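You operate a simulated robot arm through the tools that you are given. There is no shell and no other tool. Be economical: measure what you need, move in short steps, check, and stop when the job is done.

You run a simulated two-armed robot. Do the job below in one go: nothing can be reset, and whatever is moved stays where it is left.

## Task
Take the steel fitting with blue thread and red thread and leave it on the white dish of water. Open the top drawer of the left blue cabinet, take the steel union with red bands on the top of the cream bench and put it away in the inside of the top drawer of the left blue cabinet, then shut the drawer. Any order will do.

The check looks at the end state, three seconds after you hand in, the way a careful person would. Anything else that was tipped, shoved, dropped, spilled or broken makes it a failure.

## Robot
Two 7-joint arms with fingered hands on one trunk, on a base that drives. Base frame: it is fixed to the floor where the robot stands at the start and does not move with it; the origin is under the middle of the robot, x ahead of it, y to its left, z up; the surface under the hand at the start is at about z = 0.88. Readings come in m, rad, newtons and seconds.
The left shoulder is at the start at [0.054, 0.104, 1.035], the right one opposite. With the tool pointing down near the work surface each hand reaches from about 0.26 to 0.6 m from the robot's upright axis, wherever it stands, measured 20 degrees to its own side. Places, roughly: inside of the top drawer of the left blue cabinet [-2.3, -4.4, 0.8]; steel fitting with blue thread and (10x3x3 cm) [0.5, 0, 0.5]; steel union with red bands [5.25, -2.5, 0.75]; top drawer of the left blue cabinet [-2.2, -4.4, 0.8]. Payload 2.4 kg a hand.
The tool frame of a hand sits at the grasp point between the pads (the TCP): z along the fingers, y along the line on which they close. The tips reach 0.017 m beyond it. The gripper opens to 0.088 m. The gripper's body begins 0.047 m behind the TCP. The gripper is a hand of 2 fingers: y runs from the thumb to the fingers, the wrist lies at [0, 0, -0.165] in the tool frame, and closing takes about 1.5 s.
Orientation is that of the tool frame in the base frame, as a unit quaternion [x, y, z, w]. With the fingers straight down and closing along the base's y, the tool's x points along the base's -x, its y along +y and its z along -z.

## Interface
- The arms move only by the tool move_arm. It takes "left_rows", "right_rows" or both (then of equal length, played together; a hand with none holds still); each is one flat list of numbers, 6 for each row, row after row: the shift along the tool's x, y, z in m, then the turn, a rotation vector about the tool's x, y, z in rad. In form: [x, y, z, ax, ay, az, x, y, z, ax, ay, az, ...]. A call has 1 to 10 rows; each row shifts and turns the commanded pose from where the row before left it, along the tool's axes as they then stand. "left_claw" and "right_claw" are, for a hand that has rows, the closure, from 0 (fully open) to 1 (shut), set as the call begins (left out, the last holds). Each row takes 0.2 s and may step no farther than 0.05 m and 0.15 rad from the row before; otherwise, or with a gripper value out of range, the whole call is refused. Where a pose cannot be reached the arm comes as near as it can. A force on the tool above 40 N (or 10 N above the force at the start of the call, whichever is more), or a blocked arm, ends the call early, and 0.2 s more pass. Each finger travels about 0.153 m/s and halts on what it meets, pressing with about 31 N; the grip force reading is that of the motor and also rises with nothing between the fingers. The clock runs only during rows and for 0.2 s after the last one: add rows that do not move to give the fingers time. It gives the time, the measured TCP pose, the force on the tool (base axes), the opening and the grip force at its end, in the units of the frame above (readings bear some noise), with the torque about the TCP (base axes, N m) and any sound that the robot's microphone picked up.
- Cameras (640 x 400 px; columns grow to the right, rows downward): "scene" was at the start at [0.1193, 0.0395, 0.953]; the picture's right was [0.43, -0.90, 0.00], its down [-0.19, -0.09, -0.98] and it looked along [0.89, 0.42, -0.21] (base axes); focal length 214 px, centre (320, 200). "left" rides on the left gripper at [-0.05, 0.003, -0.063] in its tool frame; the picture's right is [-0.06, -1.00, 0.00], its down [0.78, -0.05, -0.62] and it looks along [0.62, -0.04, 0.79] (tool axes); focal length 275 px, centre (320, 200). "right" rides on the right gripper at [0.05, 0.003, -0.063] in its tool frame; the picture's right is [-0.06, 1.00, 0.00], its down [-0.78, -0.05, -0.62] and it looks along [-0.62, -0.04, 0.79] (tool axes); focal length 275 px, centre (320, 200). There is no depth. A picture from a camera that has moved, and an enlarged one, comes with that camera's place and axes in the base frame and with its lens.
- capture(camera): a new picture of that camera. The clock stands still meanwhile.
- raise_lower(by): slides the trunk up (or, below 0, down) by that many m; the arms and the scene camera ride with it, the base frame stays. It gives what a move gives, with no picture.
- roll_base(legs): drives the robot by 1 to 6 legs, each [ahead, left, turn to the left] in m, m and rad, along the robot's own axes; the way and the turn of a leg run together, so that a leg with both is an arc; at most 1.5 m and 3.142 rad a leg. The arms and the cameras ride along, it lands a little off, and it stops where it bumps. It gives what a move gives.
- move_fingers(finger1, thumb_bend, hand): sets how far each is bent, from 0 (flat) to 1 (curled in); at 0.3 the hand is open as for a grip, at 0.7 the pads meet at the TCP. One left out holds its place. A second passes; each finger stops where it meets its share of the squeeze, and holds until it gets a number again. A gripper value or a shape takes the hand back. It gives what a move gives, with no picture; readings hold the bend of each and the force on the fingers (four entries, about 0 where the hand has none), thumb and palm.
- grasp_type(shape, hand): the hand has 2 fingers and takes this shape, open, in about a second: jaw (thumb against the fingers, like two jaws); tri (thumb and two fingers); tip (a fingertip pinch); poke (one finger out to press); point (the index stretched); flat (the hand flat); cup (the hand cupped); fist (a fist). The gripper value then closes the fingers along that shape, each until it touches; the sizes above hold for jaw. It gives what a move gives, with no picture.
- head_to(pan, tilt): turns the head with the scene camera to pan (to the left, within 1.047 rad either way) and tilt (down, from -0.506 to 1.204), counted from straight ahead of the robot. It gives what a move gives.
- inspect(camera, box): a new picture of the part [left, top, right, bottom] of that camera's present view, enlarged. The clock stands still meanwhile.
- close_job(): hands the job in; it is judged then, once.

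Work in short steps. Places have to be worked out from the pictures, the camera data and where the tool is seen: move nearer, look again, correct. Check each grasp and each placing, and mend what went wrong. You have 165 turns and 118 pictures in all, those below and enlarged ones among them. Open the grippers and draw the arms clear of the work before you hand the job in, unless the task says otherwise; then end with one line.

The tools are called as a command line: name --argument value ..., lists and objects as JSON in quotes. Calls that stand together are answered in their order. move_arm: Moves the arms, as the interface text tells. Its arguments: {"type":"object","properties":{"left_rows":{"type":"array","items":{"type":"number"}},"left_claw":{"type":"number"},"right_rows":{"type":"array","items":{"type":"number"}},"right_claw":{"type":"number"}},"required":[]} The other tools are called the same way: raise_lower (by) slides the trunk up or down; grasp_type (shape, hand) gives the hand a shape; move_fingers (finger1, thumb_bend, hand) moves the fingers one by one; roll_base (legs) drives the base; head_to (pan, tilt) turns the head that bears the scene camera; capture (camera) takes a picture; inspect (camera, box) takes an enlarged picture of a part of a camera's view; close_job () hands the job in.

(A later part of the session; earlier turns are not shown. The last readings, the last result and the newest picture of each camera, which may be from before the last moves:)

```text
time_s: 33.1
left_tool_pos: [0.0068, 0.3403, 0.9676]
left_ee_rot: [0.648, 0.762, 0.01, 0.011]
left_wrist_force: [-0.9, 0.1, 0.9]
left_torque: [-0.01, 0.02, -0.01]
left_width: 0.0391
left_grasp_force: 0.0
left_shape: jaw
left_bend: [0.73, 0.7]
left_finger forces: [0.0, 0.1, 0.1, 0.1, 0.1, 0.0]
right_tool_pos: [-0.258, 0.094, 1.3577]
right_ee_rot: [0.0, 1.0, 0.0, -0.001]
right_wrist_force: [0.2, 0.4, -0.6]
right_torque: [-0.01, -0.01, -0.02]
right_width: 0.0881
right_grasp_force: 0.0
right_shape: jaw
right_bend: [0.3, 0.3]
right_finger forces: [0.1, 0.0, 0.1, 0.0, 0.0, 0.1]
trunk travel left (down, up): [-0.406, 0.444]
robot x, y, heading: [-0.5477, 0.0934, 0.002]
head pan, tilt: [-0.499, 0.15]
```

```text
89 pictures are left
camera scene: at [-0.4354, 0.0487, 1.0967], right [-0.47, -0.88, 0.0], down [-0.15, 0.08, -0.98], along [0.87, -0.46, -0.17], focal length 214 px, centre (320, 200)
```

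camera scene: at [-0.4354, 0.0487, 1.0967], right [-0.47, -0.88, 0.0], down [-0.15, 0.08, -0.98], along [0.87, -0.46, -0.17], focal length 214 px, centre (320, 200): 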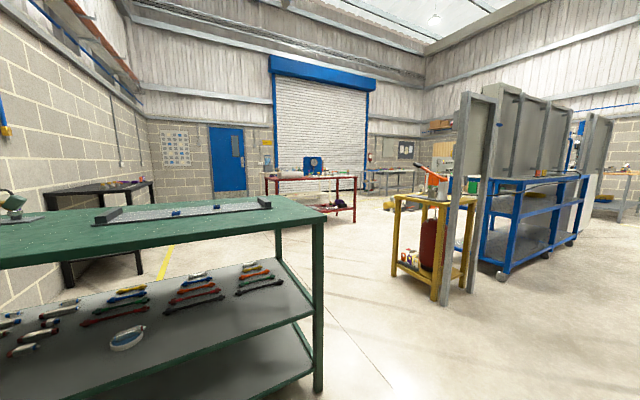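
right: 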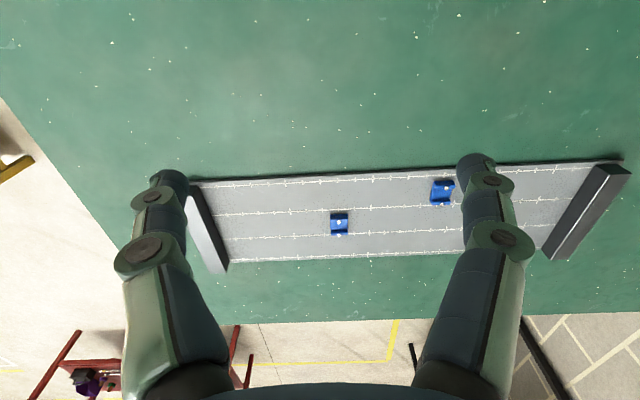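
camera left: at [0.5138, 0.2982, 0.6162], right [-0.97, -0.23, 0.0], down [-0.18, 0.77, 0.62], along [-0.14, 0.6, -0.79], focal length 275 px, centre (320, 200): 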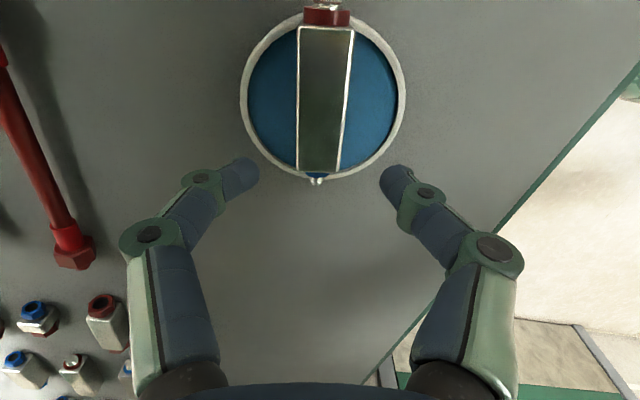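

The red table and further tables are ahead. I enlarge the far part of the view to find the cream bench.

inspect --camera "scene" --box '[240, 130, 440, 255]'

inspect --camera "scene" --box '[480, 110, 640, 230]'

```text
3.20 times, centred on (340, 192) of scene
camera zoom: at [-0.4354, 0.0487, 1.0967], right [-0.47, -0.88, 0.0], down [-0.15, 0.08, -0.98], along [0.87, -0.46, -0.17], focal length 686 px, centre (256, 224)
```

zoom: 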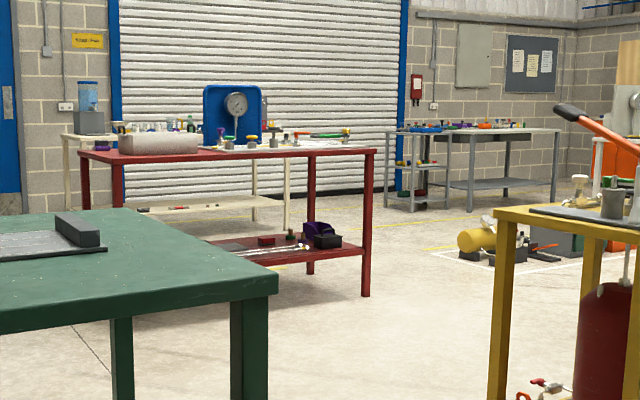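

```text
3.33 times, centred on (560, 170) of scene
camera zoom: at [-0.4354, 0.0487, 1.0967], right [-0.47, -0.88, 0.0], down [-0.15, 0.08, -0.98], along [0.87, -0.46, -0.17], focal length 715 px, centre (-480, 300)
```

zoom: 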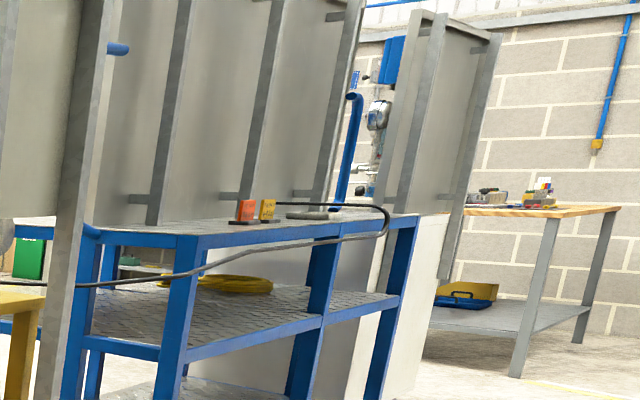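

The cream bench is beyond the red table, near the roller door. The corridor lies between the green bench (y > -0.4) and the yellow table (y < -1.5). First I tuck the left arm in.

move_arm --left_rows '[0.007, -0.041, -0.02, 0, 0, 0, 0.007, -0.041, -0.02, 0, 0, 0, 0.007, -0.041, -0.02, 0, 0, 0, 0.007, -0.041, -0.02, 0, 0, 0, 0.007, -0.041, -0.02, 0, 0, 0, 0.007, -0.041, -0.02, 0, 0, 0]' --left_claw 0

roll_base --legs '[[0, -1.05, 0], [1.0, 0, 0]]'

capture --camera "scene"

```text
time_s: 34.5
left_tool_pos: [-0.2451, 0.3424, 1.0805]
left_ee_rot: [0.648, 0.761, 0.009, 0.011]
left_wrist_force: [-0.3, 0.1, 0.4]
left_torque: [-0.01, 0.0, 0.01]
left_width: 0.0879
left_grasp_force: 0.0
left_shape: jaw
left_bend: [0.3, 0.3]
left_finger forces: [0.0, 0.1, 0.1, 0.0, 0.1, 0.0]
right_tool_pos: [-0.258, 0.0934, 1.3587]
right_ee_rot: [0.0, 1.0, 0.0, -0.001]
right_wrist_force: [0.5, 0.0, -0.2]
right_torque: [-0.01, 0.01, 0.0]
right_width: 0.088
right_grasp_force: 0.0
right_shape: jaw
right_bend: [0.3, 0.3]
right_finger forces: [0.2, 0.0, 0.1, 0.1, 0.0, 0.0]
trunk travel left (down, up): [-0.406, 0.444]
robot x, y, heading: [-0.548, 0.0946, 0.002]
head pan, tilt: [-0.499, 0.15]
```

```text
time_s: 44.7
left_tool_pos: [0.7489, -0.7396, 1.0815]
left_ee_rot: [0.662, 0.75, 0.008, 0.01]
left_wrist_force: [-0.4, 0.1, 0.2]
left_torque: [0.0, 0.01, -0.01]
left_width: 0.0877
left_grasp_force: 0.0
left_shape: jaw
left_bend: [0.3, 0.3]
left_finger forces: [0.0, 0.0, 0.1, 0.0, 0.0, 0.1]
right_tool_pos: [0.7273, -0.9877, 1.3583]
right_ee_rot: [0.018, 1.0, -0.001, 0.0]
right_wrist_force: [0.0, 0.1, 0.0]
right_torque: [0.01, 0.01, 0.01]
right_width: 0.0877
right_grasp_force: 0.0
right_shape: jaw
right_bend: [0.3, 0.3]
right_finger forces: [0.1, 0.0, 0.0, 0.0, 0.1, 0.0]
trunk travel left (down, up): [-0.406, 0.444]
robot x, y, heading: [0.434, -0.9774, -0.031]
head pan, tilt: [-0.499, 0.15]
```

```text
86 pictures are left
camera scene: at [0.5489, -1.0274, 1.0954], right [-0.51, -0.86, 0.0], down [-0.16, 0.09, -0.98], along [0.85, -0.5, -0.19], focal length 214 px, centre (320, 200)
```

scene: 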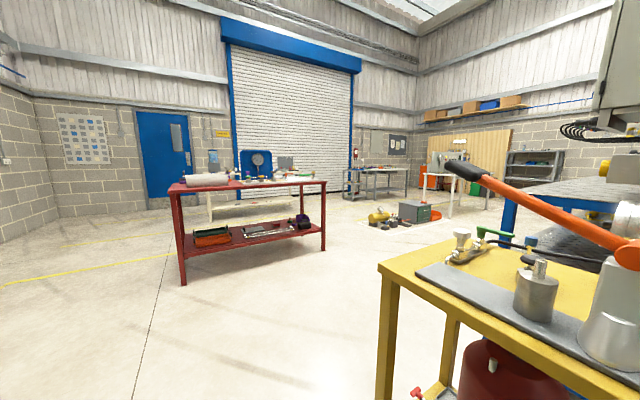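

The red table spans x 2.65–3.2 and y -0.87 to -2.31, and the floor valve is near (3.35, -4.0). I pass between them via (2.1, -2.9).

roll_base --legs '[[1.2, 0, 0], [0.3, -1.38, 0], [0.1, -0.47, 0.031]]'

head_to --pan 0 --tilt 0.2

capture --camera "scene"

```text
time_s: 60.0
left_tool_pos: [2.2464, -2.6807, 1.0795]
left_ee_rot: [0.658, 0.753, 0.009, 0.012]
left_wrist_force: [0.0, 0.1, -0.6]
left_torque: [-0.02, 0.01, -0.01]
left_width: 0.0881
left_grasp_force: 0.0
left_shape: jaw
left_bend: [0.3, 0.3]
left_finger forces: [0.0, 0.0, 0.0, 0.0, 0.1, 0.1]
right_tool_pos: [2.2269, -2.9296, 1.3581]
right_ee_rot: [0.012, 1.0, 0.0, 0.0]
right_wrist_force: [0.0, 0.4, 0.5]
right_torque: [0.02, 0.02, 0.0]
right_width: 0.0877
right_grasp_force: 0.0
right_shape: jaw
right_bend: [0.3, 0.3]
right_finger forces: [0.0, 0.0, 0.1, 0.1, 0.0, 0.0]
trunk travel left (down, up): [-0.406, 0.444]
robot x, y, heading: [1.9382, -2.9236, -0.027]
head pan, tilt: [-0.499, 0.15]
```

```text
time_s: 60.9
left_tool_pos: [2.2479, -2.6815, 1.0811]
left_ee_rot: [0.658, 0.753, 0.009, 0.012]
left_wrist_force: [0.4, 0.1, -0.5]
left_torque: [-0.03, 0.04, 0.02]
left_width: 0.0878
left_grasp_force: 0.0
left_shape: jaw
left_bend: [0.3, 0.3]
left_finger forces: [0.0, 0.0, 0.1, 0.0, 0.1, 0.0]
right_tool_pos: [2.2276, -2.9303, 1.3588]
right_ee_rot: [0.014, 1.0, 0.0, 0.0]
right_wrist_force: [0.3, 0.5, 0.1]
right_torque: [-0.01, -0.02, 0.01]
right_width: 0.0879
right_grasp_force: 0.0
right_shape: jaw
right_bend: [0.3, 0.3]
right_finger forces: [0.0, 0.0, 0.0, 0.0, 0.0, 0.1]
trunk travel left (down, up): [-0.406, 0.444]
robot x, y, heading: [1.9371, -2.9231, -0.031]
head pan, tilt: [0.0, 0.201]
```

```text
85 pictures are left
camera scene: at [2.061, -2.926, 1.0942], right [-0.03, -1.0, 0.0], down [-0.2, 0.01, -0.98], along [0.98, -0.03, -0.2], focal length 214 px, centre (320, 200)
```

scene: 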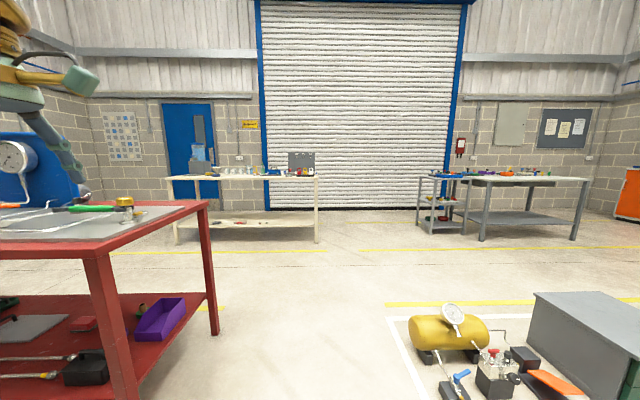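

The corridor at y ≈ -2.92 is clear on both sides. The cream bench front edge is at about x = 4.65, y from -3.0 to -1.16. I drive ahead.

roll_base --legs '[[0.05, 0, 0.03], [1.4, 0, 0], [0.4, 0, 0]]'

head_to --pan 0.45 --tilt 0.3

capture --camera "scene"

```text
time_s: 70.4
left_tool_pos: [4.0802, -2.6667, 1.0805]
left_ee_rot: [0.646, 0.763, 0.009, 0.01]
left_wrist_force: [-0.2, -0.5, 0.3]
left_torque: [0.0, -0.02, 0.0]
left_width: 0.088
left_grasp_force: 0.0
left_shape: jaw
left_bend: [0.3, 0.3]
left_finger forces: [0.0, 0.1, 0.0, 0.0, 0.0, 0.0]
right_tool_pos: [4.0691, -2.916, 1.3575]
right_ee_rot: [-0.004, 1.0, 0.0, -0.001]
right_wrist_force: [0.1, 0.6, 0.3]
right_torque: [0.0, 0.0, 0.01]
right_width: 0.0878
right_grasp_force: 0.1
right_shape: jaw
right_bend: [0.3, 0.3]
right_finger forces: [0.0, 0.0, 0.1, 0.0, 0.0, 0.0]
trunk travel left (down, up): [-0.406, 0.444]
robot x, y, heading: [3.7799, -2.9192, 0.007]
head pan, tilt: [0.0, 0.201]
```

```text
time_s: 71.3
left_tool_pos: [4.0807, -2.6673, 1.0808]
left_ee_rot: [0.646, 0.763, 0.01, 0.012]
left_wrist_force: [-0.4, 0.1, -0.6]
left_torque: [-0.03, -0.03, 0.01]
left_width: 0.0881
left_grasp_force: 0.0
left_shape: jaw
left_bend: [0.3, 0.3]
left_finger forces: [0.0, 0.1, 0.1, 0.0, 0.0, 0.0]
right_tool_pos: [4.0692, -2.917, 1.3584]
right_ee_rot: [-0.003, 1.0, 0.0, -0.001]
right_wrist_force: [0.2, 0.0, -0.1]
right_torque: [-0.02, 0.01, 0.0]
right_width: 0.0879
right_grasp_force: 0.0
right_shape: jaw
right_bend: [0.3, 0.3]
right_finger forces: [0.1, 0.1, 0.1, 0.1, 0.0, 0.1]
trunk travel left (down, up): [-0.406, 0.444]
robot x, y, heading: [3.7806, -2.9208, 0.01]
head pan, tilt: [0.45, 0.3]
```

```text
84 pictures are left
camera scene: at [3.8933, -2.8779, 1.0849], right [0.44, -0.9, 0.0], down [-0.27, -0.13, -0.96], along [0.86, 0.42, -0.3], focal length 214 px, centre (320, 200)
```

scene: 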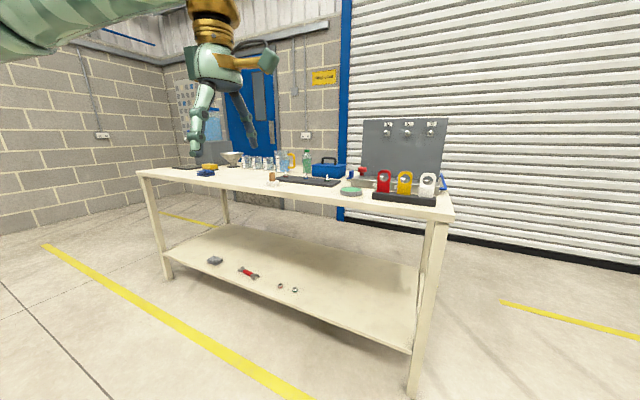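

inspect --camera "scene" --box '[250, 140, 450, 220]'

inspect --camera "scene" --box '[140, 140, 300, 204]'

```text
3.20 times, centred on (350, 180) of scene
camera zoom: at [3.8933, -2.8779, 1.0849], right [0.44, -0.9, 0.0], down [-0.27, -0.13, -0.96], along [0.86, 0.42, -0.3], focal length 686 px, centre (224, 264)
```

zoom: 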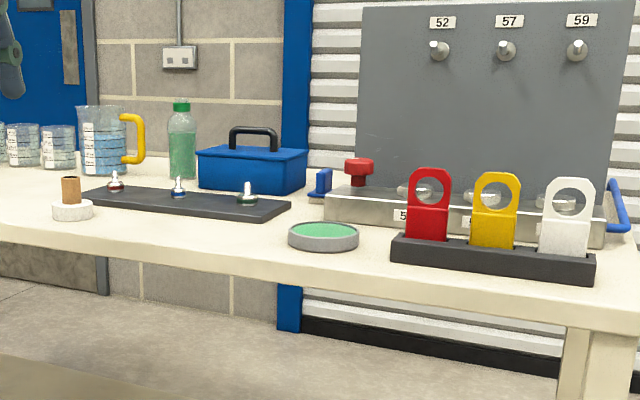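

```text
4.00 times, centred on (220, 172) of scene
camera zoom: at [3.8933, -2.8779, 1.0849], right [0.44, -0.9, 0.0], down [-0.27, -0.13, -0.96], along [0.86, 0.42, -0.3], focal length 858 px, centre (720, 312)
```

zoom: 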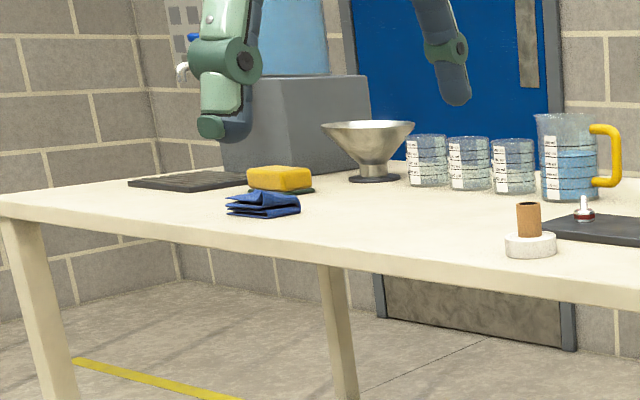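

The three small unions stand on a dark tray, and the red-banded one is leftmost, at roughly (4.9, -2.15, 0.86). I strafe left and come closer.

roll_base --legs '[[0, 0.5, 0], [0.35, 0, 0]]'

head_to --pan 0.25 --tilt 0.5

capture --camera "scene"

```text
time_s: 76.1
left_tool_pos: [4.4373, -2.1786, 1.0805]
left_ee_rot: [0.65, 0.759, 0.008, 0.012]
left_wrist_force: [-0.6, 0.8, 1.0]
left_torque: [0.02, 0.03, -0.03]
left_width: 0.0879
left_grasp_force: 0.0
left_shape: jaw
left_bend: [0.3, 0.3]
left_finger forces: [0.1, 0.0, 0.0, 0.0, 0.1, 0.1]
right_tool_pos: [4.4223, -2.4285, 1.3574]
right_ee_rot: [0.004, 1.0, 0.0, 0.0]
right_wrist_force: [0.6, -0.2, 0.6]
right_torque: [0.05, 0.01, 0.01]
right_width: 0.0879
right_grasp_force: 0.0
right_shape: jaw
right_bend: [0.3, 0.3]
right_finger forces: [0.1, 0.0, 0.1, 0.0, 0.0, 0.0]
trunk travel left (down, up): [-0.406, 0.444]
robot x, y, heading: [4.1325, -2.4267, -0.006]
head pan, tilt: [0.45, 0.3]
```

```text
time_s: 76.9
left_tool_pos: [4.4362, -2.1787, 1.0802]
left_ee_rot: [0.651, 0.759, 0.01, 0.011]
left_wrist_force: [-0.6, -0.3, 0.2]
left_torque: [-0.02, -0.01, 0.0]
left_width: 0.088
left_grasp_force: 0.1
left_shape: jaw
left_bend: [0.3, 0.3]
left_finger forces: [0.0, 0.0, 0.0, 0.0, 0.1, 0.1]
right_tool_pos: [4.4214, -2.4289, 1.3584]
right_ee_rot: [0.004, 1.0, 0.001, 0.0]
right_wrist_force: [0.5, 0.5, 0.2]
right_torque: [0.0, 0.01, -0.01]
right_width: 0.0877
right_grasp_force: 0.0
right_shape: jaw
right_bend: [0.3, 0.3]
right_finger forces: [0.1, 0.0, 0.0, 0.0, 0.0, 0.0]
trunk travel left (down, up): [-0.406, 0.444]
robot x, y, heading: [4.1302, -2.4275, -0.012]
head pan, tilt: [0.25, 0.499]
```

```text
81 pictures are left
camera scene: at [4.2505, -2.4051, 1.0666], right [0.24, -0.97, 0.0], down [-0.46, -0.11, -0.88], along [0.85, 0.21, -0.48], focal length 214 px, centre (320, 200)
```

scene: 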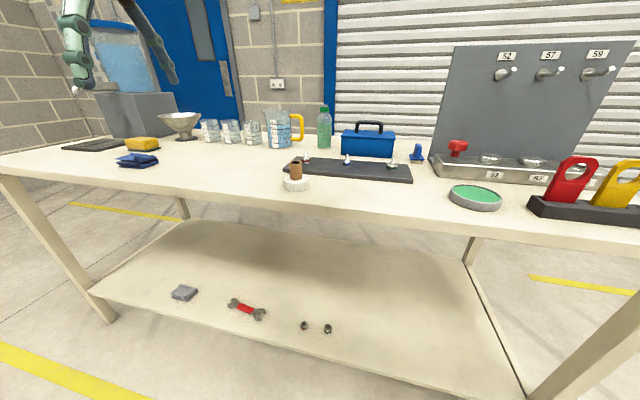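

Triangulated, the red union is at about (4.855, -2.205, 0.863). I enlarge the tray to be sure.

inspect --camera "scene" --box '[270, 130, 430, 210]'

inspect --camera "scene" --box '[400, 120, 640, 250]'

```text
4.00 times, centred on (350, 170) of scene
camera zoom: at [4.2505, -2.4051, 1.0666], right [0.24, -0.97, 0.0], down [-0.46, -0.11, -0.88], along [0.85, 0.21, -0.48], focal length 858 px, centre (200, 320)
```

zoom: 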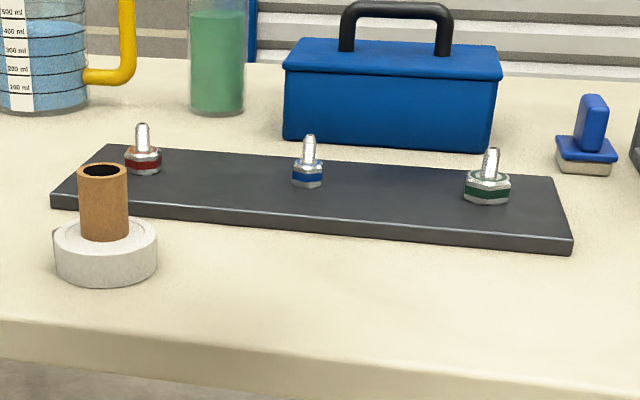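

```text
2.67 times, centred on (520, 185) of scene
camera zoom: at [4.2505, -2.4051, 1.0666], right [0.24, -0.97, 0.0], down [-0.46, -0.11, -0.88], along [0.85, 0.21, -0.48], focal length 572 px, centre (-213, 240)
```

zoom: 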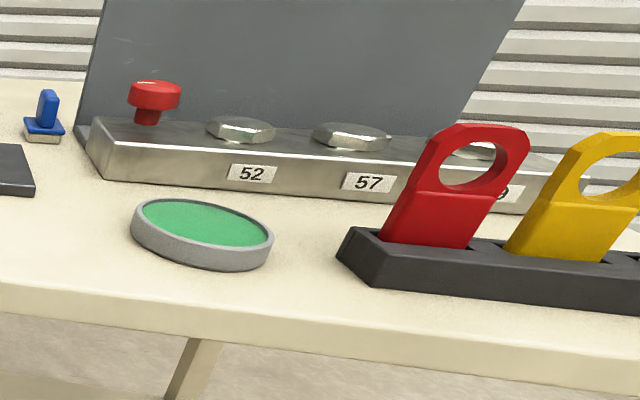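

Confirmed: red-banded union on the left of the tray, copper cup in front of it at about (4.70, -2.235) with its top at z ≈ 0.90. I lower the trunk a little and move in.

raise_lower --by -0.1

roll_base --legs '[[0.14, 0, 0.01]]'

capture --camera "scene"

```text
time_s: 78.2
left_tool_pos: [4.4366, -2.1786, 0.9818]
left_ee_rot: [0.651, 0.759, 0.009, 0.012]
left_wrist_force: [-0.4, 0.5, -0.5]
left_torque: [0.01, 0.02, -0.01]
left_width: 0.088
left_grasp_force: 0.1
left_shape: jaw
left_bend: [0.3, 0.3]
left_finger forces: [0.0, 0.1, 0.0, 0.1, 0.0, 0.1]
right_tool_pos: [4.4209, -2.4281, 1.2576]
right_ee_rot: [0.003, 1.0, 0.0, 0.0]
right_wrist_force: [-0.1, 0.1, -0.6]
right_torque: [0.02, -0.03, 0.0]
right_width: 0.088
right_grasp_force: 0.1
right_shape: jaw
right_bend: [0.3, 0.3]
right_finger forces: [0.0, 0.0, 0.1, 0.0, 0.0, 0.1]
trunk travel left (down, up): [-0.306, 0.544]
robot x, y, heading: [4.1321, -2.4295, -0.006]
head pan, tilt: [0.25, 0.499]
```

```text
time_s: 79.5
left_tool_pos: [4.574, -2.1772, 0.9797]
left_ee_rot: [0.647, 0.762, 0.009, 0.011]
left_wrist_force: [-0.5, 1.1, -0.1]
left_torque: [0.0, 0.01, -0.01]
left_width: 0.088
left_grasp_force: 0.0
left_shape: jaw
left_bend: [0.3, 0.3]
left_finger forces: [0.0, 0.1, 0.0, 0.0, 0.0, 0.0]
right_tool_pos: [4.5611, -2.426, 1.258]
right_ee_rot: [-0.002, 1.0, 0.0, 0.0]
right_wrist_force: [-0.7, 0.4, 0.2]
right_torque: [0.0, -0.02, 0.0]
right_width: 0.0877
right_grasp_force: 0.0
right_shape: jaw
right_bend: [0.3, 0.3]
right_finger forces: [0.1, 0.0, 0.0, 0.1, 0.0, 0.1]
trunk travel left (down, up): [-0.306, 0.544]
robot x, y, heading: [4.27, -2.4274, 0.008]
head pan, tilt: [0.25, 0.499]
```

```text
78 pictures are left
camera scene: at [4.3923, -2.4043, 0.966], right [0.25, -0.97, 0.0], down [-0.46, -0.12, -0.88], along [0.85, 0.22, -0.48], focal length 214 px, centre (320, 200)
```

scene: 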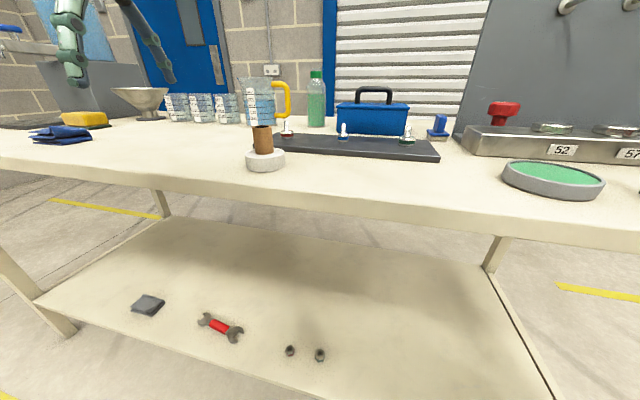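

I extend the left hand over the union at a safe height (tips at about 0.96) and straighten the small tilt.

move_arm --left_rows '[-0.0104, 0.0382, 0, 0.0276, 0.0045, 0, -0.0104, 0.0382, 0, 0, 0, 0, -0.0104, 0.0382, 0, 0, 0, 0, -0.0104, 0.0382, 0, 0, 0, 0, -0.0104, 0.0382, 0, 0, 0, 0, -0.0104, 0.0382, 0, 0, 0, 0, -0.0104, 0.0382, 0, 0, 0, 0]'

capture --camera "left"

capture --camera "scene"

```text
time_s: 81.1
left_tool_pos: [4.8305, -2.2017, 0.9827]
left_ee_rot: [0.647, 0.762, 0.001, 0.001]
left_wrist_force: [0.0, -0.8, 0.2]
left_torque: [-0.01, 0.03, 0.03]
left_width: 0.0879
left_grasp_force: 0.1
left_shape: jaw
left_bend: [0.3, 0.3]
left_finger forces: [0.0, 0.1, 0.1, 0.0, 0.1, 0.0]
left hand out of reach, approached as far as the arm can: row 7
right_tool_pos: [4.5603, -2.4244, 1.2593]
right_ee_rot: [-0.001, 1.0, -0.001, 0.001]
right_wrist_force: [0.3, 0.1, 0.5]
right_torque: [0.03, -0.04, 0.02]
right_width: 0.0876
right_grasp_force: 0.0
right_shape: jaw
right_bend: [0.3, 0.3]
right_finger forces: [0.1, 0.1, 0.0, 0.0, 0.1, 0.0]
trunk travel left (down, up): [-0.306, 0.544]
robot x, y, heading: [4.2717, -2.4272, 0.002]
head pan, tilt: [0.25, 0.499]
```

```text
77 pictures are left
camera left: at [4.8426, -2.2485, 1.0444], right [-0.98, -0.22, 0.0], down [-0.18, 0.77, 0.62], along [-0.13, 0.6, -0.79], focal length 275 px, centre (320, 200)
```

left: 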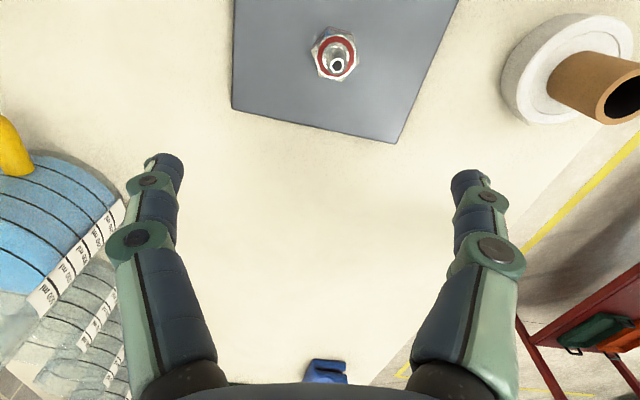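

```text
76 pictures are left
camera scene: at [4.392, -2.4035, 0.966], right [0.25, -0.97, 0.0], down [-0.46, -0.12, -0.88], along [0.85, 0.22, -0.48], focal length 214 px, centre (320, 200)
```

scene: 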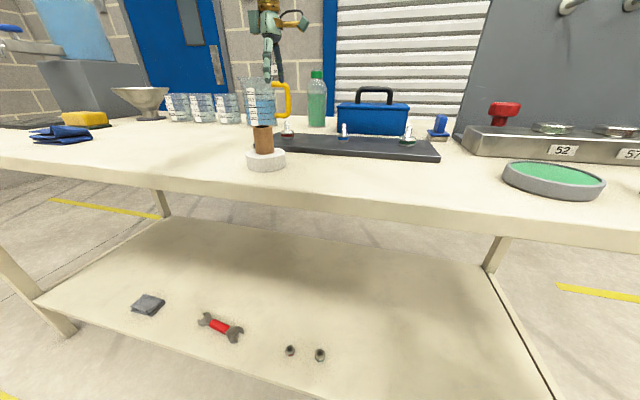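

The union is at about (4.83, -2.218), body z ≈ 0.867. I shift to it and descend to z ≈ 0.925 (the stem top is near 0.90), then look.

move_arm --left_rows '[-0.0168, -0.0027, 0.02, 0, 0, 0, 0, 0, 0.035, 0, 0, 0]'

capture --camera "left"

inspect --camera "scene" --box '[240, 60, 400, 180]'

```text
time_s: 81.7
left_tool_pos: [4.8294, -2.2168, 0.9272]
left_ee_rot: [0.648, 0.762, 0.0, 0.001]
left_wrist_force: [0.0, -0.1, 0.0]
left_torque: [0.03, 0.01, 0.01]
left_width: 0.0876
left_grasp_force: 0.0
left_shape: jaw
left_bend: [0.3, 0.3]
left_finger forces: [0.0, 0.1, 0.1, 0.0, 0.0, 0.0]
right_tool_pos: [4.5601, -2.4253, 1.2577]
right_ee_rot: [-0.001, 1.0, 0.0, 0.0]
right_wrist_force: [0.1, -0.6, 0.4]
right_torque: [0.02, 0.0, 0.0]
right_width: 0.088
right_grasp_force: 0.1
right_shape: jaw
right_bend: [0.3, 0.3]
right_finger forces: [0.0, 0.1, 0.0, 0.1, 0.1, 0.0]
trunk travel left (down, up): [-0.306, 0.544]
robot x, y, heading: [4.2727, -2.4269, 0.003]
head pan, tilt: [0.25, 0.499]
```

```text
75 pictures are left
camera left: at [4.8413, -2.2653, 0.9891], right [-0.97, -0.22, 0.0], down [-0.18, 0.77, 0.62], along [-0.14, 0.6, -0.79], focal length 275 px, centre (320, 200)
```

left: 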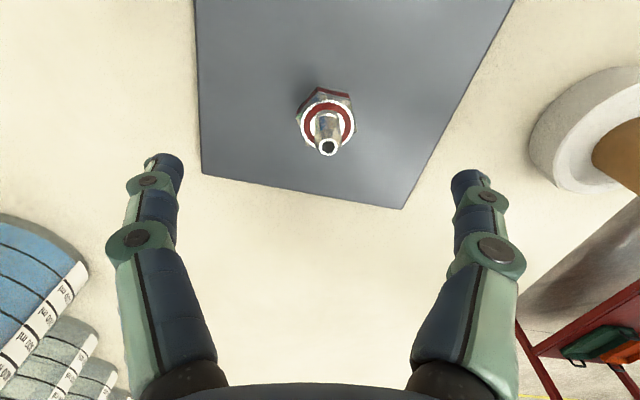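

```text
3.33 times, centred on (320, 120) of scene
camera zoom: at [4.3922, -2.4044, 0.966], right [0.25, -0.97, 0.0], down [-0.46, -0.12, -0.88], along [0.85, 0.22, -0.48], focal length 715 px, centre (320, 467)
```

zoom: 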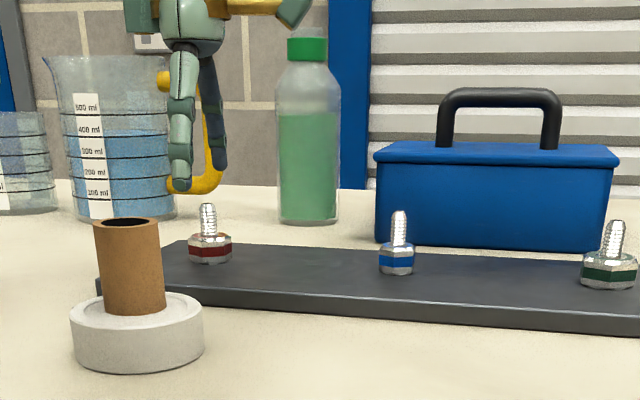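

Aligned within 2 mm. I descend to TCP z ≈ 0.878 (tips just above the tray).

move_arm --left_rows '[0, -0.002, 0.02, 0, 0, 0, 0, 0, 0.02, 0, 0, 0, 0, 0, 0.008, 0, 0, 0]'

inspect --camera "scene" --box '[240, 90, 360, 180]'

capture --camera "left"

```text
time_s: 82.5
left_tool_pos: [4.8275, -2.2193, 0.8797]
left_ee_rot: [0.647, 0.762, 0.0, 0.001]
left_wrist_force: [-0.2, -0.6, 2.9]
left_torque: [0.0, -0.02, -0.03]
left_width: 0.088
left_grasp_force: 0.0
left_shape: jaw
left_bend: [0.3, 0.3]
left_finger forces: [0.7, 0.0, 0.0, 0.0, 1.0, 0.0]
right_tool_pos: [4.5604, -2.4257, 1.2573]
right_ee_rot: [-0.002, 1.0, 0.0, 0.0]
right_wrist_force: [-0.5, -0.3, 0.2]
right_torque: [0.02, 0.0, 0.02]
right_width: 0.0877
right_grasp_force: 0.0
right_shape: jaw
right_bend: [0.3, 0.3]
right_finger forces: [0.0, 0.1, 0.0, 0.0, 0.0, 0.0]
trunk travel left (down, up): [-0.306, 0.544]
robot x, y, heading: [4.2711, -2.4273, 0.002]
head pan, tilt: [0.25, 0.499]
```

```text
4.44 times, centred on (300, 135) of scene
camera zoom: at [4.392, -2.4044, 0.9661], right [0.25, -0.97, 0.0], down [-0.46, -0.12, -0.88], along [0.85, 0.22, -0.48], focal length 953 px, centre (409, 489)
```

zoom: 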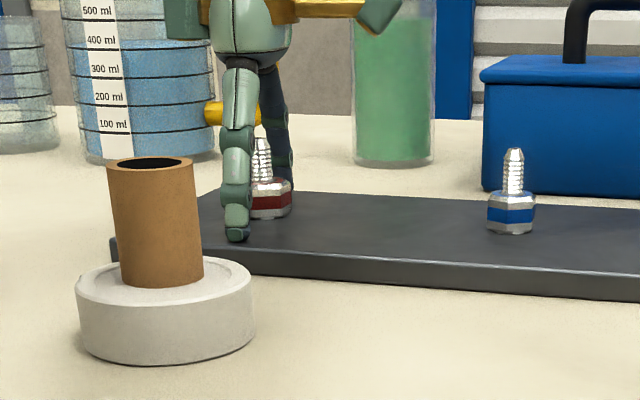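

```text
72 pictures are left
camera left: at [4.8391, -2.2674, 0.9404], right [-0.97, -0.22, 0.0], down [-0.18, 0.77, 0.62], along [-0.14, 0.6, -0.79], focal length 275 px, centre (320, 200)
```

left: 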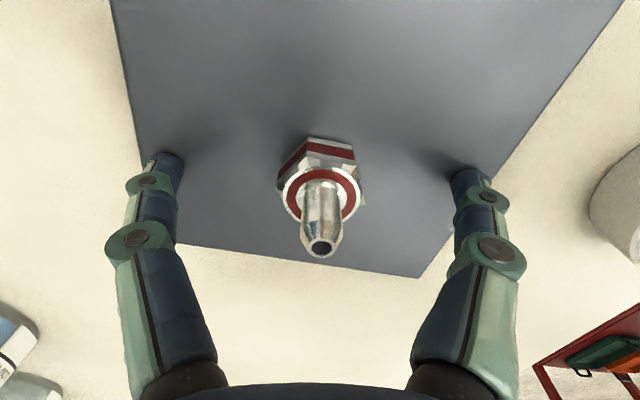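

The tips touch the tray lightly. I raise 3 mm and close.

move_arm --left_rows '[0, 0, -0.003, 0, 0, 0]'

move_arm --left_rows '[0, 0, 0, 0, 0, 0, 0, 0, 0, 0, 0, 0, 0, 0, 0, 0, 0, 0, 0, 0, 0, 0, 0, 0, 0, 0, 0, 0, 0, 0, 0, 0, 0, 0, 0, 0]' --left_claw 1

capture --camera "left"

```text
time_s: 82.9
left_tool_pos: [4.8262, -2.22, 0.8815]
left_ee_rot: [0.646, 0.763, 0.0, 0.002]
left_wrist_force: [1.2, -0.1, -0.1]
left_torque: [0.0, -0.03, 0.01]
left_width: 0.0879
left_grasp_force: 0.1
left_shape: jaw
left_bend: [0.3, 0.3]
left_finger forces: [0.0, 0.0, 0.0, 0.1, 0.0, 0.0]
right_tool_pos: [4.5609, -2.4246, 1.2577]
right_ee_rot: [-0.002, 1.0, -0.001, 0.0]
right_wrist_force: [0.0, -0.7, 0.6]
right_torque: [0.01, 0.02, -0.01]
right_width: 0.0879
right_grasp_force: 0.0
right_shape: jaw
right_bend: [0.3, 0.3]
right_finger forces: [0.1, 0.1, 0.0, 0.0, 0.0, 0.0]
trunk travel left (down, up): [-0.306, 0.544]
robot x, y, heading: [4.2738, -2.4281, 0.001]
head pan, tilt: [0.25, 0.499]
```

```text
time_s: 84.3
left_tool_pos: [4.8267, -2.2201, 0.8811]
left_ee_rot: [0.647, 0.763, -0.001, 0.001]
left_wrist_force: [-0.4, -0.4, -3.3]
left_torque: [0.0, 0.02, 0.24]
left_width: 0.0203
left_grasp_force: 30.8
left_shape: jaw
left_bend: [0.74, 0.7]
left_finger forces: [26.4, 0.0, 0.0, 0.1, 27.7, 0.0]
right_tool_pos: [4.5601, -2.424, 1.2576]
right_ee_rot: [-0.002, 1.0, 0.0, 0.0]
right_wrist_force: [0.5, 0.0, 0.1]
right_torque: [0.05, -0.02, 0.02]
right_width: 0.0878
right_grasp_force: 0.1
right_shape: jaw
right_bend: [0.3, 0.3]
right_finger forces: [0.1, 0.1, 0.0, 0.1, 0.0, 0.0]
trunk travel left (down, up): [-0.306, 0.544]
robot x, y, heading: [4.2715, -2.426, 0.001]
head pan, tilt: [0.25, 0.499]
```

```text
71 pictures are left
camera left: at [4.8389, -2.2676, 0.9437], right [-0.97, -0.22, 0.0], down [-0.18, 0.77, 0.62], along [-0.14, 0.6, -0.79], focal length 275 px, centre (320, 200)
```

left: 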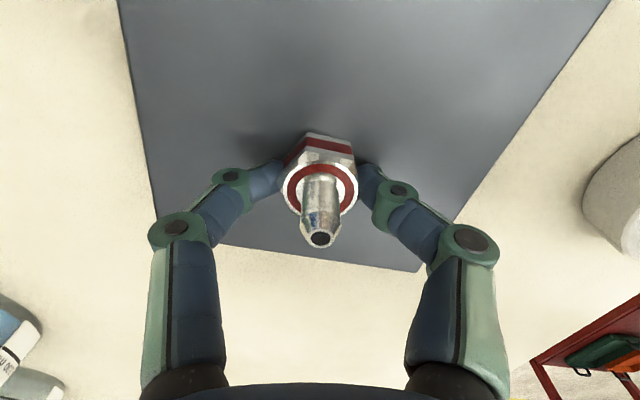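

The union is held (20 mm, 31 N). I lift straight up 12 cm and check.

move_arm --left_rows '[0, 0, -0.015, 0, 0, 0, 0, 0, -0.03, 0, 0, 0, 0, 0, -0.04, 0, 0, 0, 0, 0, -0.035, 0, 0, 0]'

capture --camera "left"

```text
time_s: 85.3
left_tool_pos: [4.8253, -2.2207, 1.0022]
left_ee_rot: [0.646, 0.763, 0.001, 0.001]
left_wrist_force: [-0.2, -0.4, 0.3]
left_torque: [-0.02, -0.03, -0.01]
left_width: 0.0107
left_grasp_force: 31.4
left_shape: jaw
left_bend: [0.77, 0.74]
left_finger forces: [0.0, 0.0, 0.1, 0.1, 0.0, 0.0]
right_tool_pos: [4.5609, -2.4247, 1.2574]
right_ee_rot: [-0.003, 1.0, 0.001, 0.0]
right_wrist_force: [-0.7, 0.2, 1.0]
right_torque: [-0.01, 0.02, 0.04]
right_width: 0.0881
right_grasp_force: 0.0
right_shape: jaw
right_bend: [0.3, 0.3]
right_finger forces: [0.0, 0.1, 0.0, 0.1, 0.1, 0.1]
trunk travel left (down, up): [-0.306, 0.544]
robot x, y, heading: [4.2687, -2.429, -0.001]
head pan, tilt: [0.25, 0.499]
```

```text
70 pictures are left
camera left: at [4.8374, -2.268, 1.0652], right [-0.97, -0.22, 0.0], down [-0.18, 0.77, 0.62], along [-0.14, 0.6, -0.79], focal length 275 px, centre (320, 200)
```

left: 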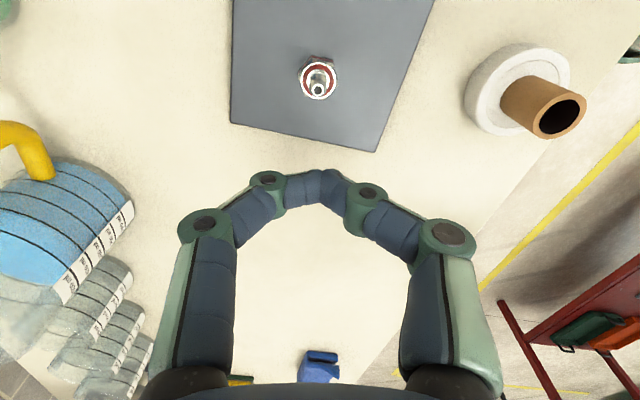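

The fingers slid off the top of the hex, and the union still stands upright in place. I open and look closely at the hex orientation to grip lower and on its flats.

move_arm --left_rows '[0, 0, 0, 0, 0, 0, 0, 0, 0, 0, 0, 0, 0, 0, 0, 0, 0, 0]' --left_claw 0

inspect --camera "left" --box '[270, 40, 370, 120]'

inspect --camera "scene" --box '[260, 105, 320, 150]'

```text
time_s: 86.1
left_tool_pos: [4.8249, -2.2203, 1.0008]
left_ee_rot: [0.647, 0.763, 0.0, 0.002]
left_wrist_force: [-0.4, 0.2, 0.0]
left_torque: [-0.01, -0.02, 0.01]
left_width: 0.0879
left_grasp_force: 0.1
left_shape: jaw
left_bend: [0.3, 0.3]
left_finger forces: [0.0, 0.0, 0.0, 0.0, 0.0, 0.1]
right_tool_pos: [4.5598, -2.4253, 1.2587]
right_ee_rot: [-0.002, 1.0, 0.0, 0.0]
right_wrist_force: [0.1, -0.6, 0.9]
right_torque: [-0.02, -0.03, 0.0]
right_width: 0.0878
right_grasp_force: 0.1
right_shape: jaw
right_bend: [0.3, 0.3]
right_finger forces: [0.1, 0.1, 0.0, 0.0, 0.0, 0.1]
trunk travel left (down, up): [-0.306, 0.544]
robot x, y, heading: [4.274, -2.4245, 0.001]
head pan, tilt: [0.25, 0.499]
```

```text
5.00 times, centred on (320, 80) of left
camera zoom: at [4.8375, -2.268, 1.0644], right [-0.97, -0.22, 0.0], down [-0.18, 0.77, 0.62], along [-0.14, 0.6, -0.79], focal length 1376 px, centre (320, 800)
```

zoom: 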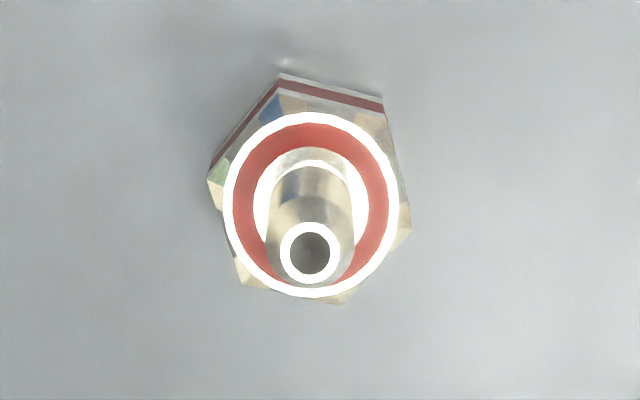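

```text
8.89 times, centred on (290, 128) of scene
camera zoom: at [4.3922, -2.4044, 0.966], right [0.25, -0.97, 0.0], down [-0.46, -0.12, -0.88], along [0.85, 0.22, -0.48], focal length 1906 px, centre (587, 844)
```

zoom: 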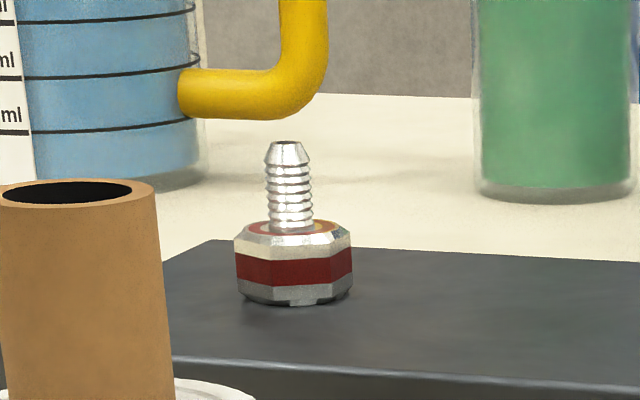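

The flats need the closing axis turned about 17° (about tool z, -0.30 rad). I rotate, close partway to about 4 cm, and lower over the union.

move_arm --left_rows '[-0.0015, 0.0028, 0, 0, 0, -0.15, 0, 0, 0, 0, 0, -0.15, 0, 0, 0.03, 0, 0, 0, 0, 0, 0.03, 0, 0, 0]' --left_claw 0.45

capture --camera "left"

```text
time_s: 87.1
left_tool_pos: [4.8303, -2.2211, 0.9415]
left_ee_rot: [0.525, 0.851, -0.001, 0.0]
left_wrist_force: [-0.9, -0.3, 0.5]
left_torque: [0.0, -0.02, -0.02]
left_width: 0.0488
left_grasp_force: 0.1
left_shape: jaw
left_bend: [0.72, 0.7]
left_finger forces: [0.0, 0.1, 0.0, 0.0, 0.1, 0.0]
right_tool_pos: [4.5602, -2.4255, 1.2589]
right_ee_rot: [-0.002, 1.0, 0.0, 0.0]
right_wrist_force: [-0.7, 0.1, -0.1]
right_torque: [0.04, 0.02, -0.03]
right_width: 0.0879
right_grasp_force: 0.1
right_shape: jaw
right_bend: [0.3, 0.3]
right_finger forces: [0.0, 0.1, 0.0, 0.0, 0.1, 0.1]
trunk travel left (down, up): [-0.306, 0.544]
robot x, y, heading: [4.2659, -2.4276, 0.001]
head pan, tilt: [0.25, 0.499]
```

```text
67 pictures are left
camera left: at [4.8561, -2.2633, 1.0041], right [-0.86, -0.5, 0.0], down [-0.4, 0.68, 0.62], along [-0.31, 0.53, -0.79], focal length 275 px, centre (320, 200)
```

left: 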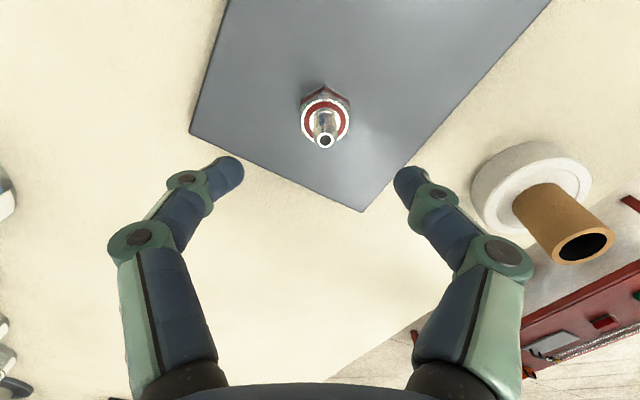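

The flats now face the fingers and centring is within 1.5 mm. I lower to z ≈ 0.882 and then feel for the tray.

move_arm --left_rows '[0, -0.001, 0.03, 0, 0, 0, 0, 0, 0.029, 0, 0, 0]'

move_arm --left_rows '[0, 0, 0.002, 0, 0, 0, 0, 0, 0.002, 0, 0, 0]'

capture --camera "left"

inspect --camera "scene" --box '[250, 95, 330, 155]'

```text
time_s: 87.7
left_tool_pos: [4.829, -2.2234, 0.8829]
left_ee_rot: [0.525, 0.851, 0.001, 0.001]
left_wrist_force: [-0.3, 0.1, 0.0]
left_torque: [0.02, 0.01, 0.01]
left_width: 0.0489
left_grasp_force: 0.0
left_shape: jaw
left_bend: [0.72, 0.7]
left_finger forces: [0.0, 0.1, 0.0, 0.0, 0.0, 0.0]
right_tool_pos: [4.5611, -2.4252, 1.2577]
right_ee_rot: [-0.002, 1.0, 0.0, 0.0]
right_wrist_force: [-0.4, -0.1, -0.3]
right_torque: [-0.01, 0.02, -0.03]
right_width: 0.0881
right_grasp_force: 0.1
right_shape: jaw
right_bend: [0.3, 0.3]
right_finger forces: [0.0, 0.0, 0.1, 0.0, 0.0, 0.1]
trunk travel left (down, up): [-0.306, 0.544]
robot x, y, heading: [4.2674, -2.426, 0.001]
head pan, tilt: [0.25, 0.499]
```

```text
time_s: 88.3
left_tool_pos: [4.8289, -2.2225, 0.8792]
left_ee_rot: [0.526, 0.85, 0.0, 0.001]
left_wrist_force: [0.3, 0.4, 1.5]
left_torque: [0.03, -0.04, -0.03]
left_width: 0.0486
left_grasp_force: 0.0
left_shape: jaw
left_bend: [0.72, 0.7]
left_finger forces: [1.4, 0.0, 0.0, 0.0, 0.0, 0.0]
right_tool_pos: [4.5604, -2.4253, 1.2575]
right_ee_rot: [-0.002, 1.0, 0.001, 0.0]
right_wrist_force: [-1.1, 0.5, 0.1]
right_torque: [0.03, -0.01, 0.0]
right_width: 0.0881
right_grasp_force: 0.0
right_shape: jaw
right_bend: [0.3, 0.3]
right_finger forces: [0.0, 0.1, 0.0, 0.1, 0.1, 0.0]
trunk travel left (down, up): [-0.306, 0.544]
robot x, y, heading: [4.2689, -2.4247, 0.001]
head pan, tilt: [0.25, 0.499]
```

```text
66 pictures are left
camera left: at [4.8548, -2.2648, 0.9418], right [-0.87, -0.5, 0.0], down [-0.4, 0.68, 0.62], along [-0.31, 0.53, -0.79], focal length 275 px, centre (320, 200)
```

left: 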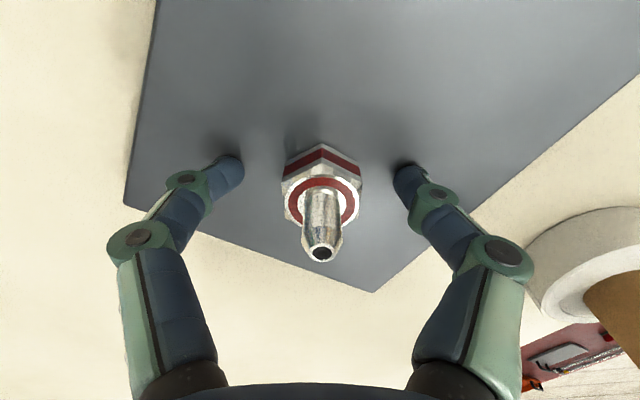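

```text
6.67 times, centred on (290, 125) of scene
camera zoom: at [4.392, -2.4044, 0.966], right [0.25, -0.97, 0.0], down [-0.46, -0.12, -0.88], along [0.85, 0.22, -0.48], focal length 1430 px, centre (520, 700)
```

zoom: 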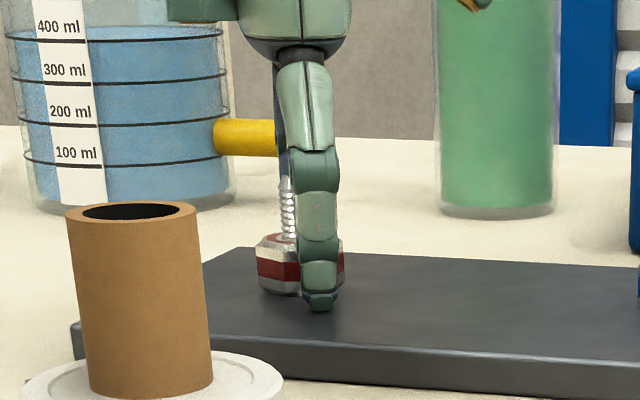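

The fingers are well centred and just touching the tray. I raise 1.5 mm and close.

move_arm --left_rows '[0, 0, -0.0015, 0, 0, 0]'

move_arm --left_rows '[0, 0, 0, 0, 0, 0, 0, 0, 0, 0, 0, 0, 0, 0, 0, 0, 0, 0, 0, 0, 0, 0, 0, 0]' --left_claw 1

move_arm --left_rows '[0, 0, -0.01, 0, 0, 0, 0, 0, -0.01, 0, 0, 0]'

capture --camera "left"

```text
time_s: 88.7
left_tool_pos: [4.8288, -2.2218, 0.8806]
left_ee_rot: [0.527, 0.85, 0.0, 0.001]
left_wrist_force: [-0.2, 0.3, -0.3]
left_torque: [0.0, -0.02, 0.0]
left_width: 0.0485
left_grasp_force: 0.1
left_shape: jaw
left_bend: [0.72, 0.7]
left_finger forces: [0.0, 0.0, 0.1, 0.0, 0.1, 0.0]
right_tool_pos: [4.5597, -2.4247, 1.2575]
right_ee_rot: [-0.003, 1.0, -0.001, 0.0]
right_wrist_force: [0.1, 0.3, -0.1]
right_torque: [0.0, 0.02, 0.01]
right_width: 0.0877
right_grasp_force: 0.1
right_shape: jaw
right_bend: [0.3, 0.3]
right_finger forces: [0.0, 0.0, 0.0, 0.0, 0.0, 0.0]
trunk travel left (down, up): [-0.306, 0.544]
robot x, y, heading: [4.269, -2.4283, 0.005]
head pan, tilt: [0.25, 0.499]
```

```text
time_s: 89.7
left_tool_pos: [4.8295, -2.2229, 0.8812]
left_ee_rot: [0.526, 0.85, 0.0, 0.0]
left_wrist_force: [-1.2, -0.6, -3.4]
left_torque: [-0.04, 0.01, 0.09]
left_width: 0.0181
left_grasp_force: 30.7
left_shape: jaw
left_bend: [0.73, 0.7]
left_finger forces: [25.5, 0.0, 0.0, 0.0, 26.7, 0.0]
right_tool_pos: [4.5606, -2.4252, 1.2575]
right_ee_rot: [-0.002, 1.0, 0.0, 0.0]
right_wrist_force: [-0.4, -0.1, 0.1]
right_torque: [-0.04, -0.01, 0.01]
right_width: 0.088
right_grasp_force: 0.1
right_shape: jaw
right_bend: [0.3, 0.3]
right_finger forces: [0.1, 0.0, 0.0, 0.0, 0.0, 0.0]
trunk travel left (down, up): [-0.306, 0.544]
robot x, y, heading: [4.2712, -2.4269, -0.001]
head pan, tilt: [0.25, 0.499]
```

```text
time_s: 90.3
left_tool_pos: [4.8314, -2.2269, 0.9035]
left_ee_rot: [0.529, 0.849, 0.0, 0.004]
left_wrist_force: [10.1, -17.1, -1.3]
left_torque: [-0.19, -0.12, 0.03]
left_width: 0.0084
left_grasp_force: 30.9
left_shape: jaw
left_bend: [0.76, 0.73]
left_finger forces: [0.0, 0.0, 0.1, 0.0, 0.0, 0.0]
right_tool_pos: [4.5619, -2.4272, 1.2574]
right_ee_rot: [-0.001, 1.0, 0.001, 0.0]
right_wrist_force: [0.4, 0.3, -0.2]
right_torque: [-0.03, -0.03, 0.02]
right_width: 0.0879
right_grasp_force: 0.0
right_shape: jaw
right_bend: [0.3, 0.3]
right_finger forces: [0.1, 0.0, 0.0, 0.0, 0.0, 0.0]
trunk travel left (down, up): [-0.306, 0.544]
robot x, y, heading: [4.2697, -2.4262, 0.006]
head pan, tilt: [0.25, 0.499]
```

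```text
64 pictures are left
camera left: at [4.8568, -2.2687, 0.9657], right [-0.87, -0.5, 0.0], down [-0.39, 0.69, 0.61], along [-0.3, 0.53, -0.79], focal length 275 px, centre (320, 200)
```

left: 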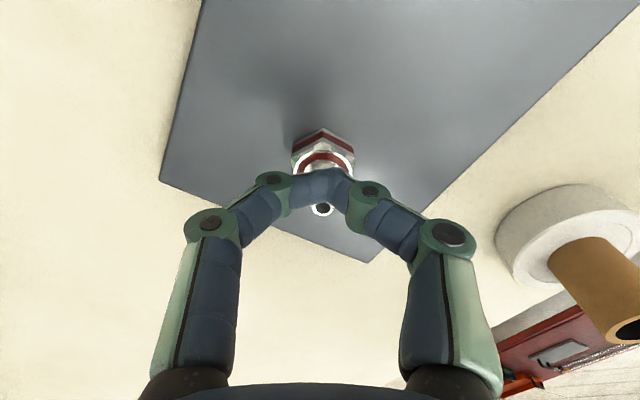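

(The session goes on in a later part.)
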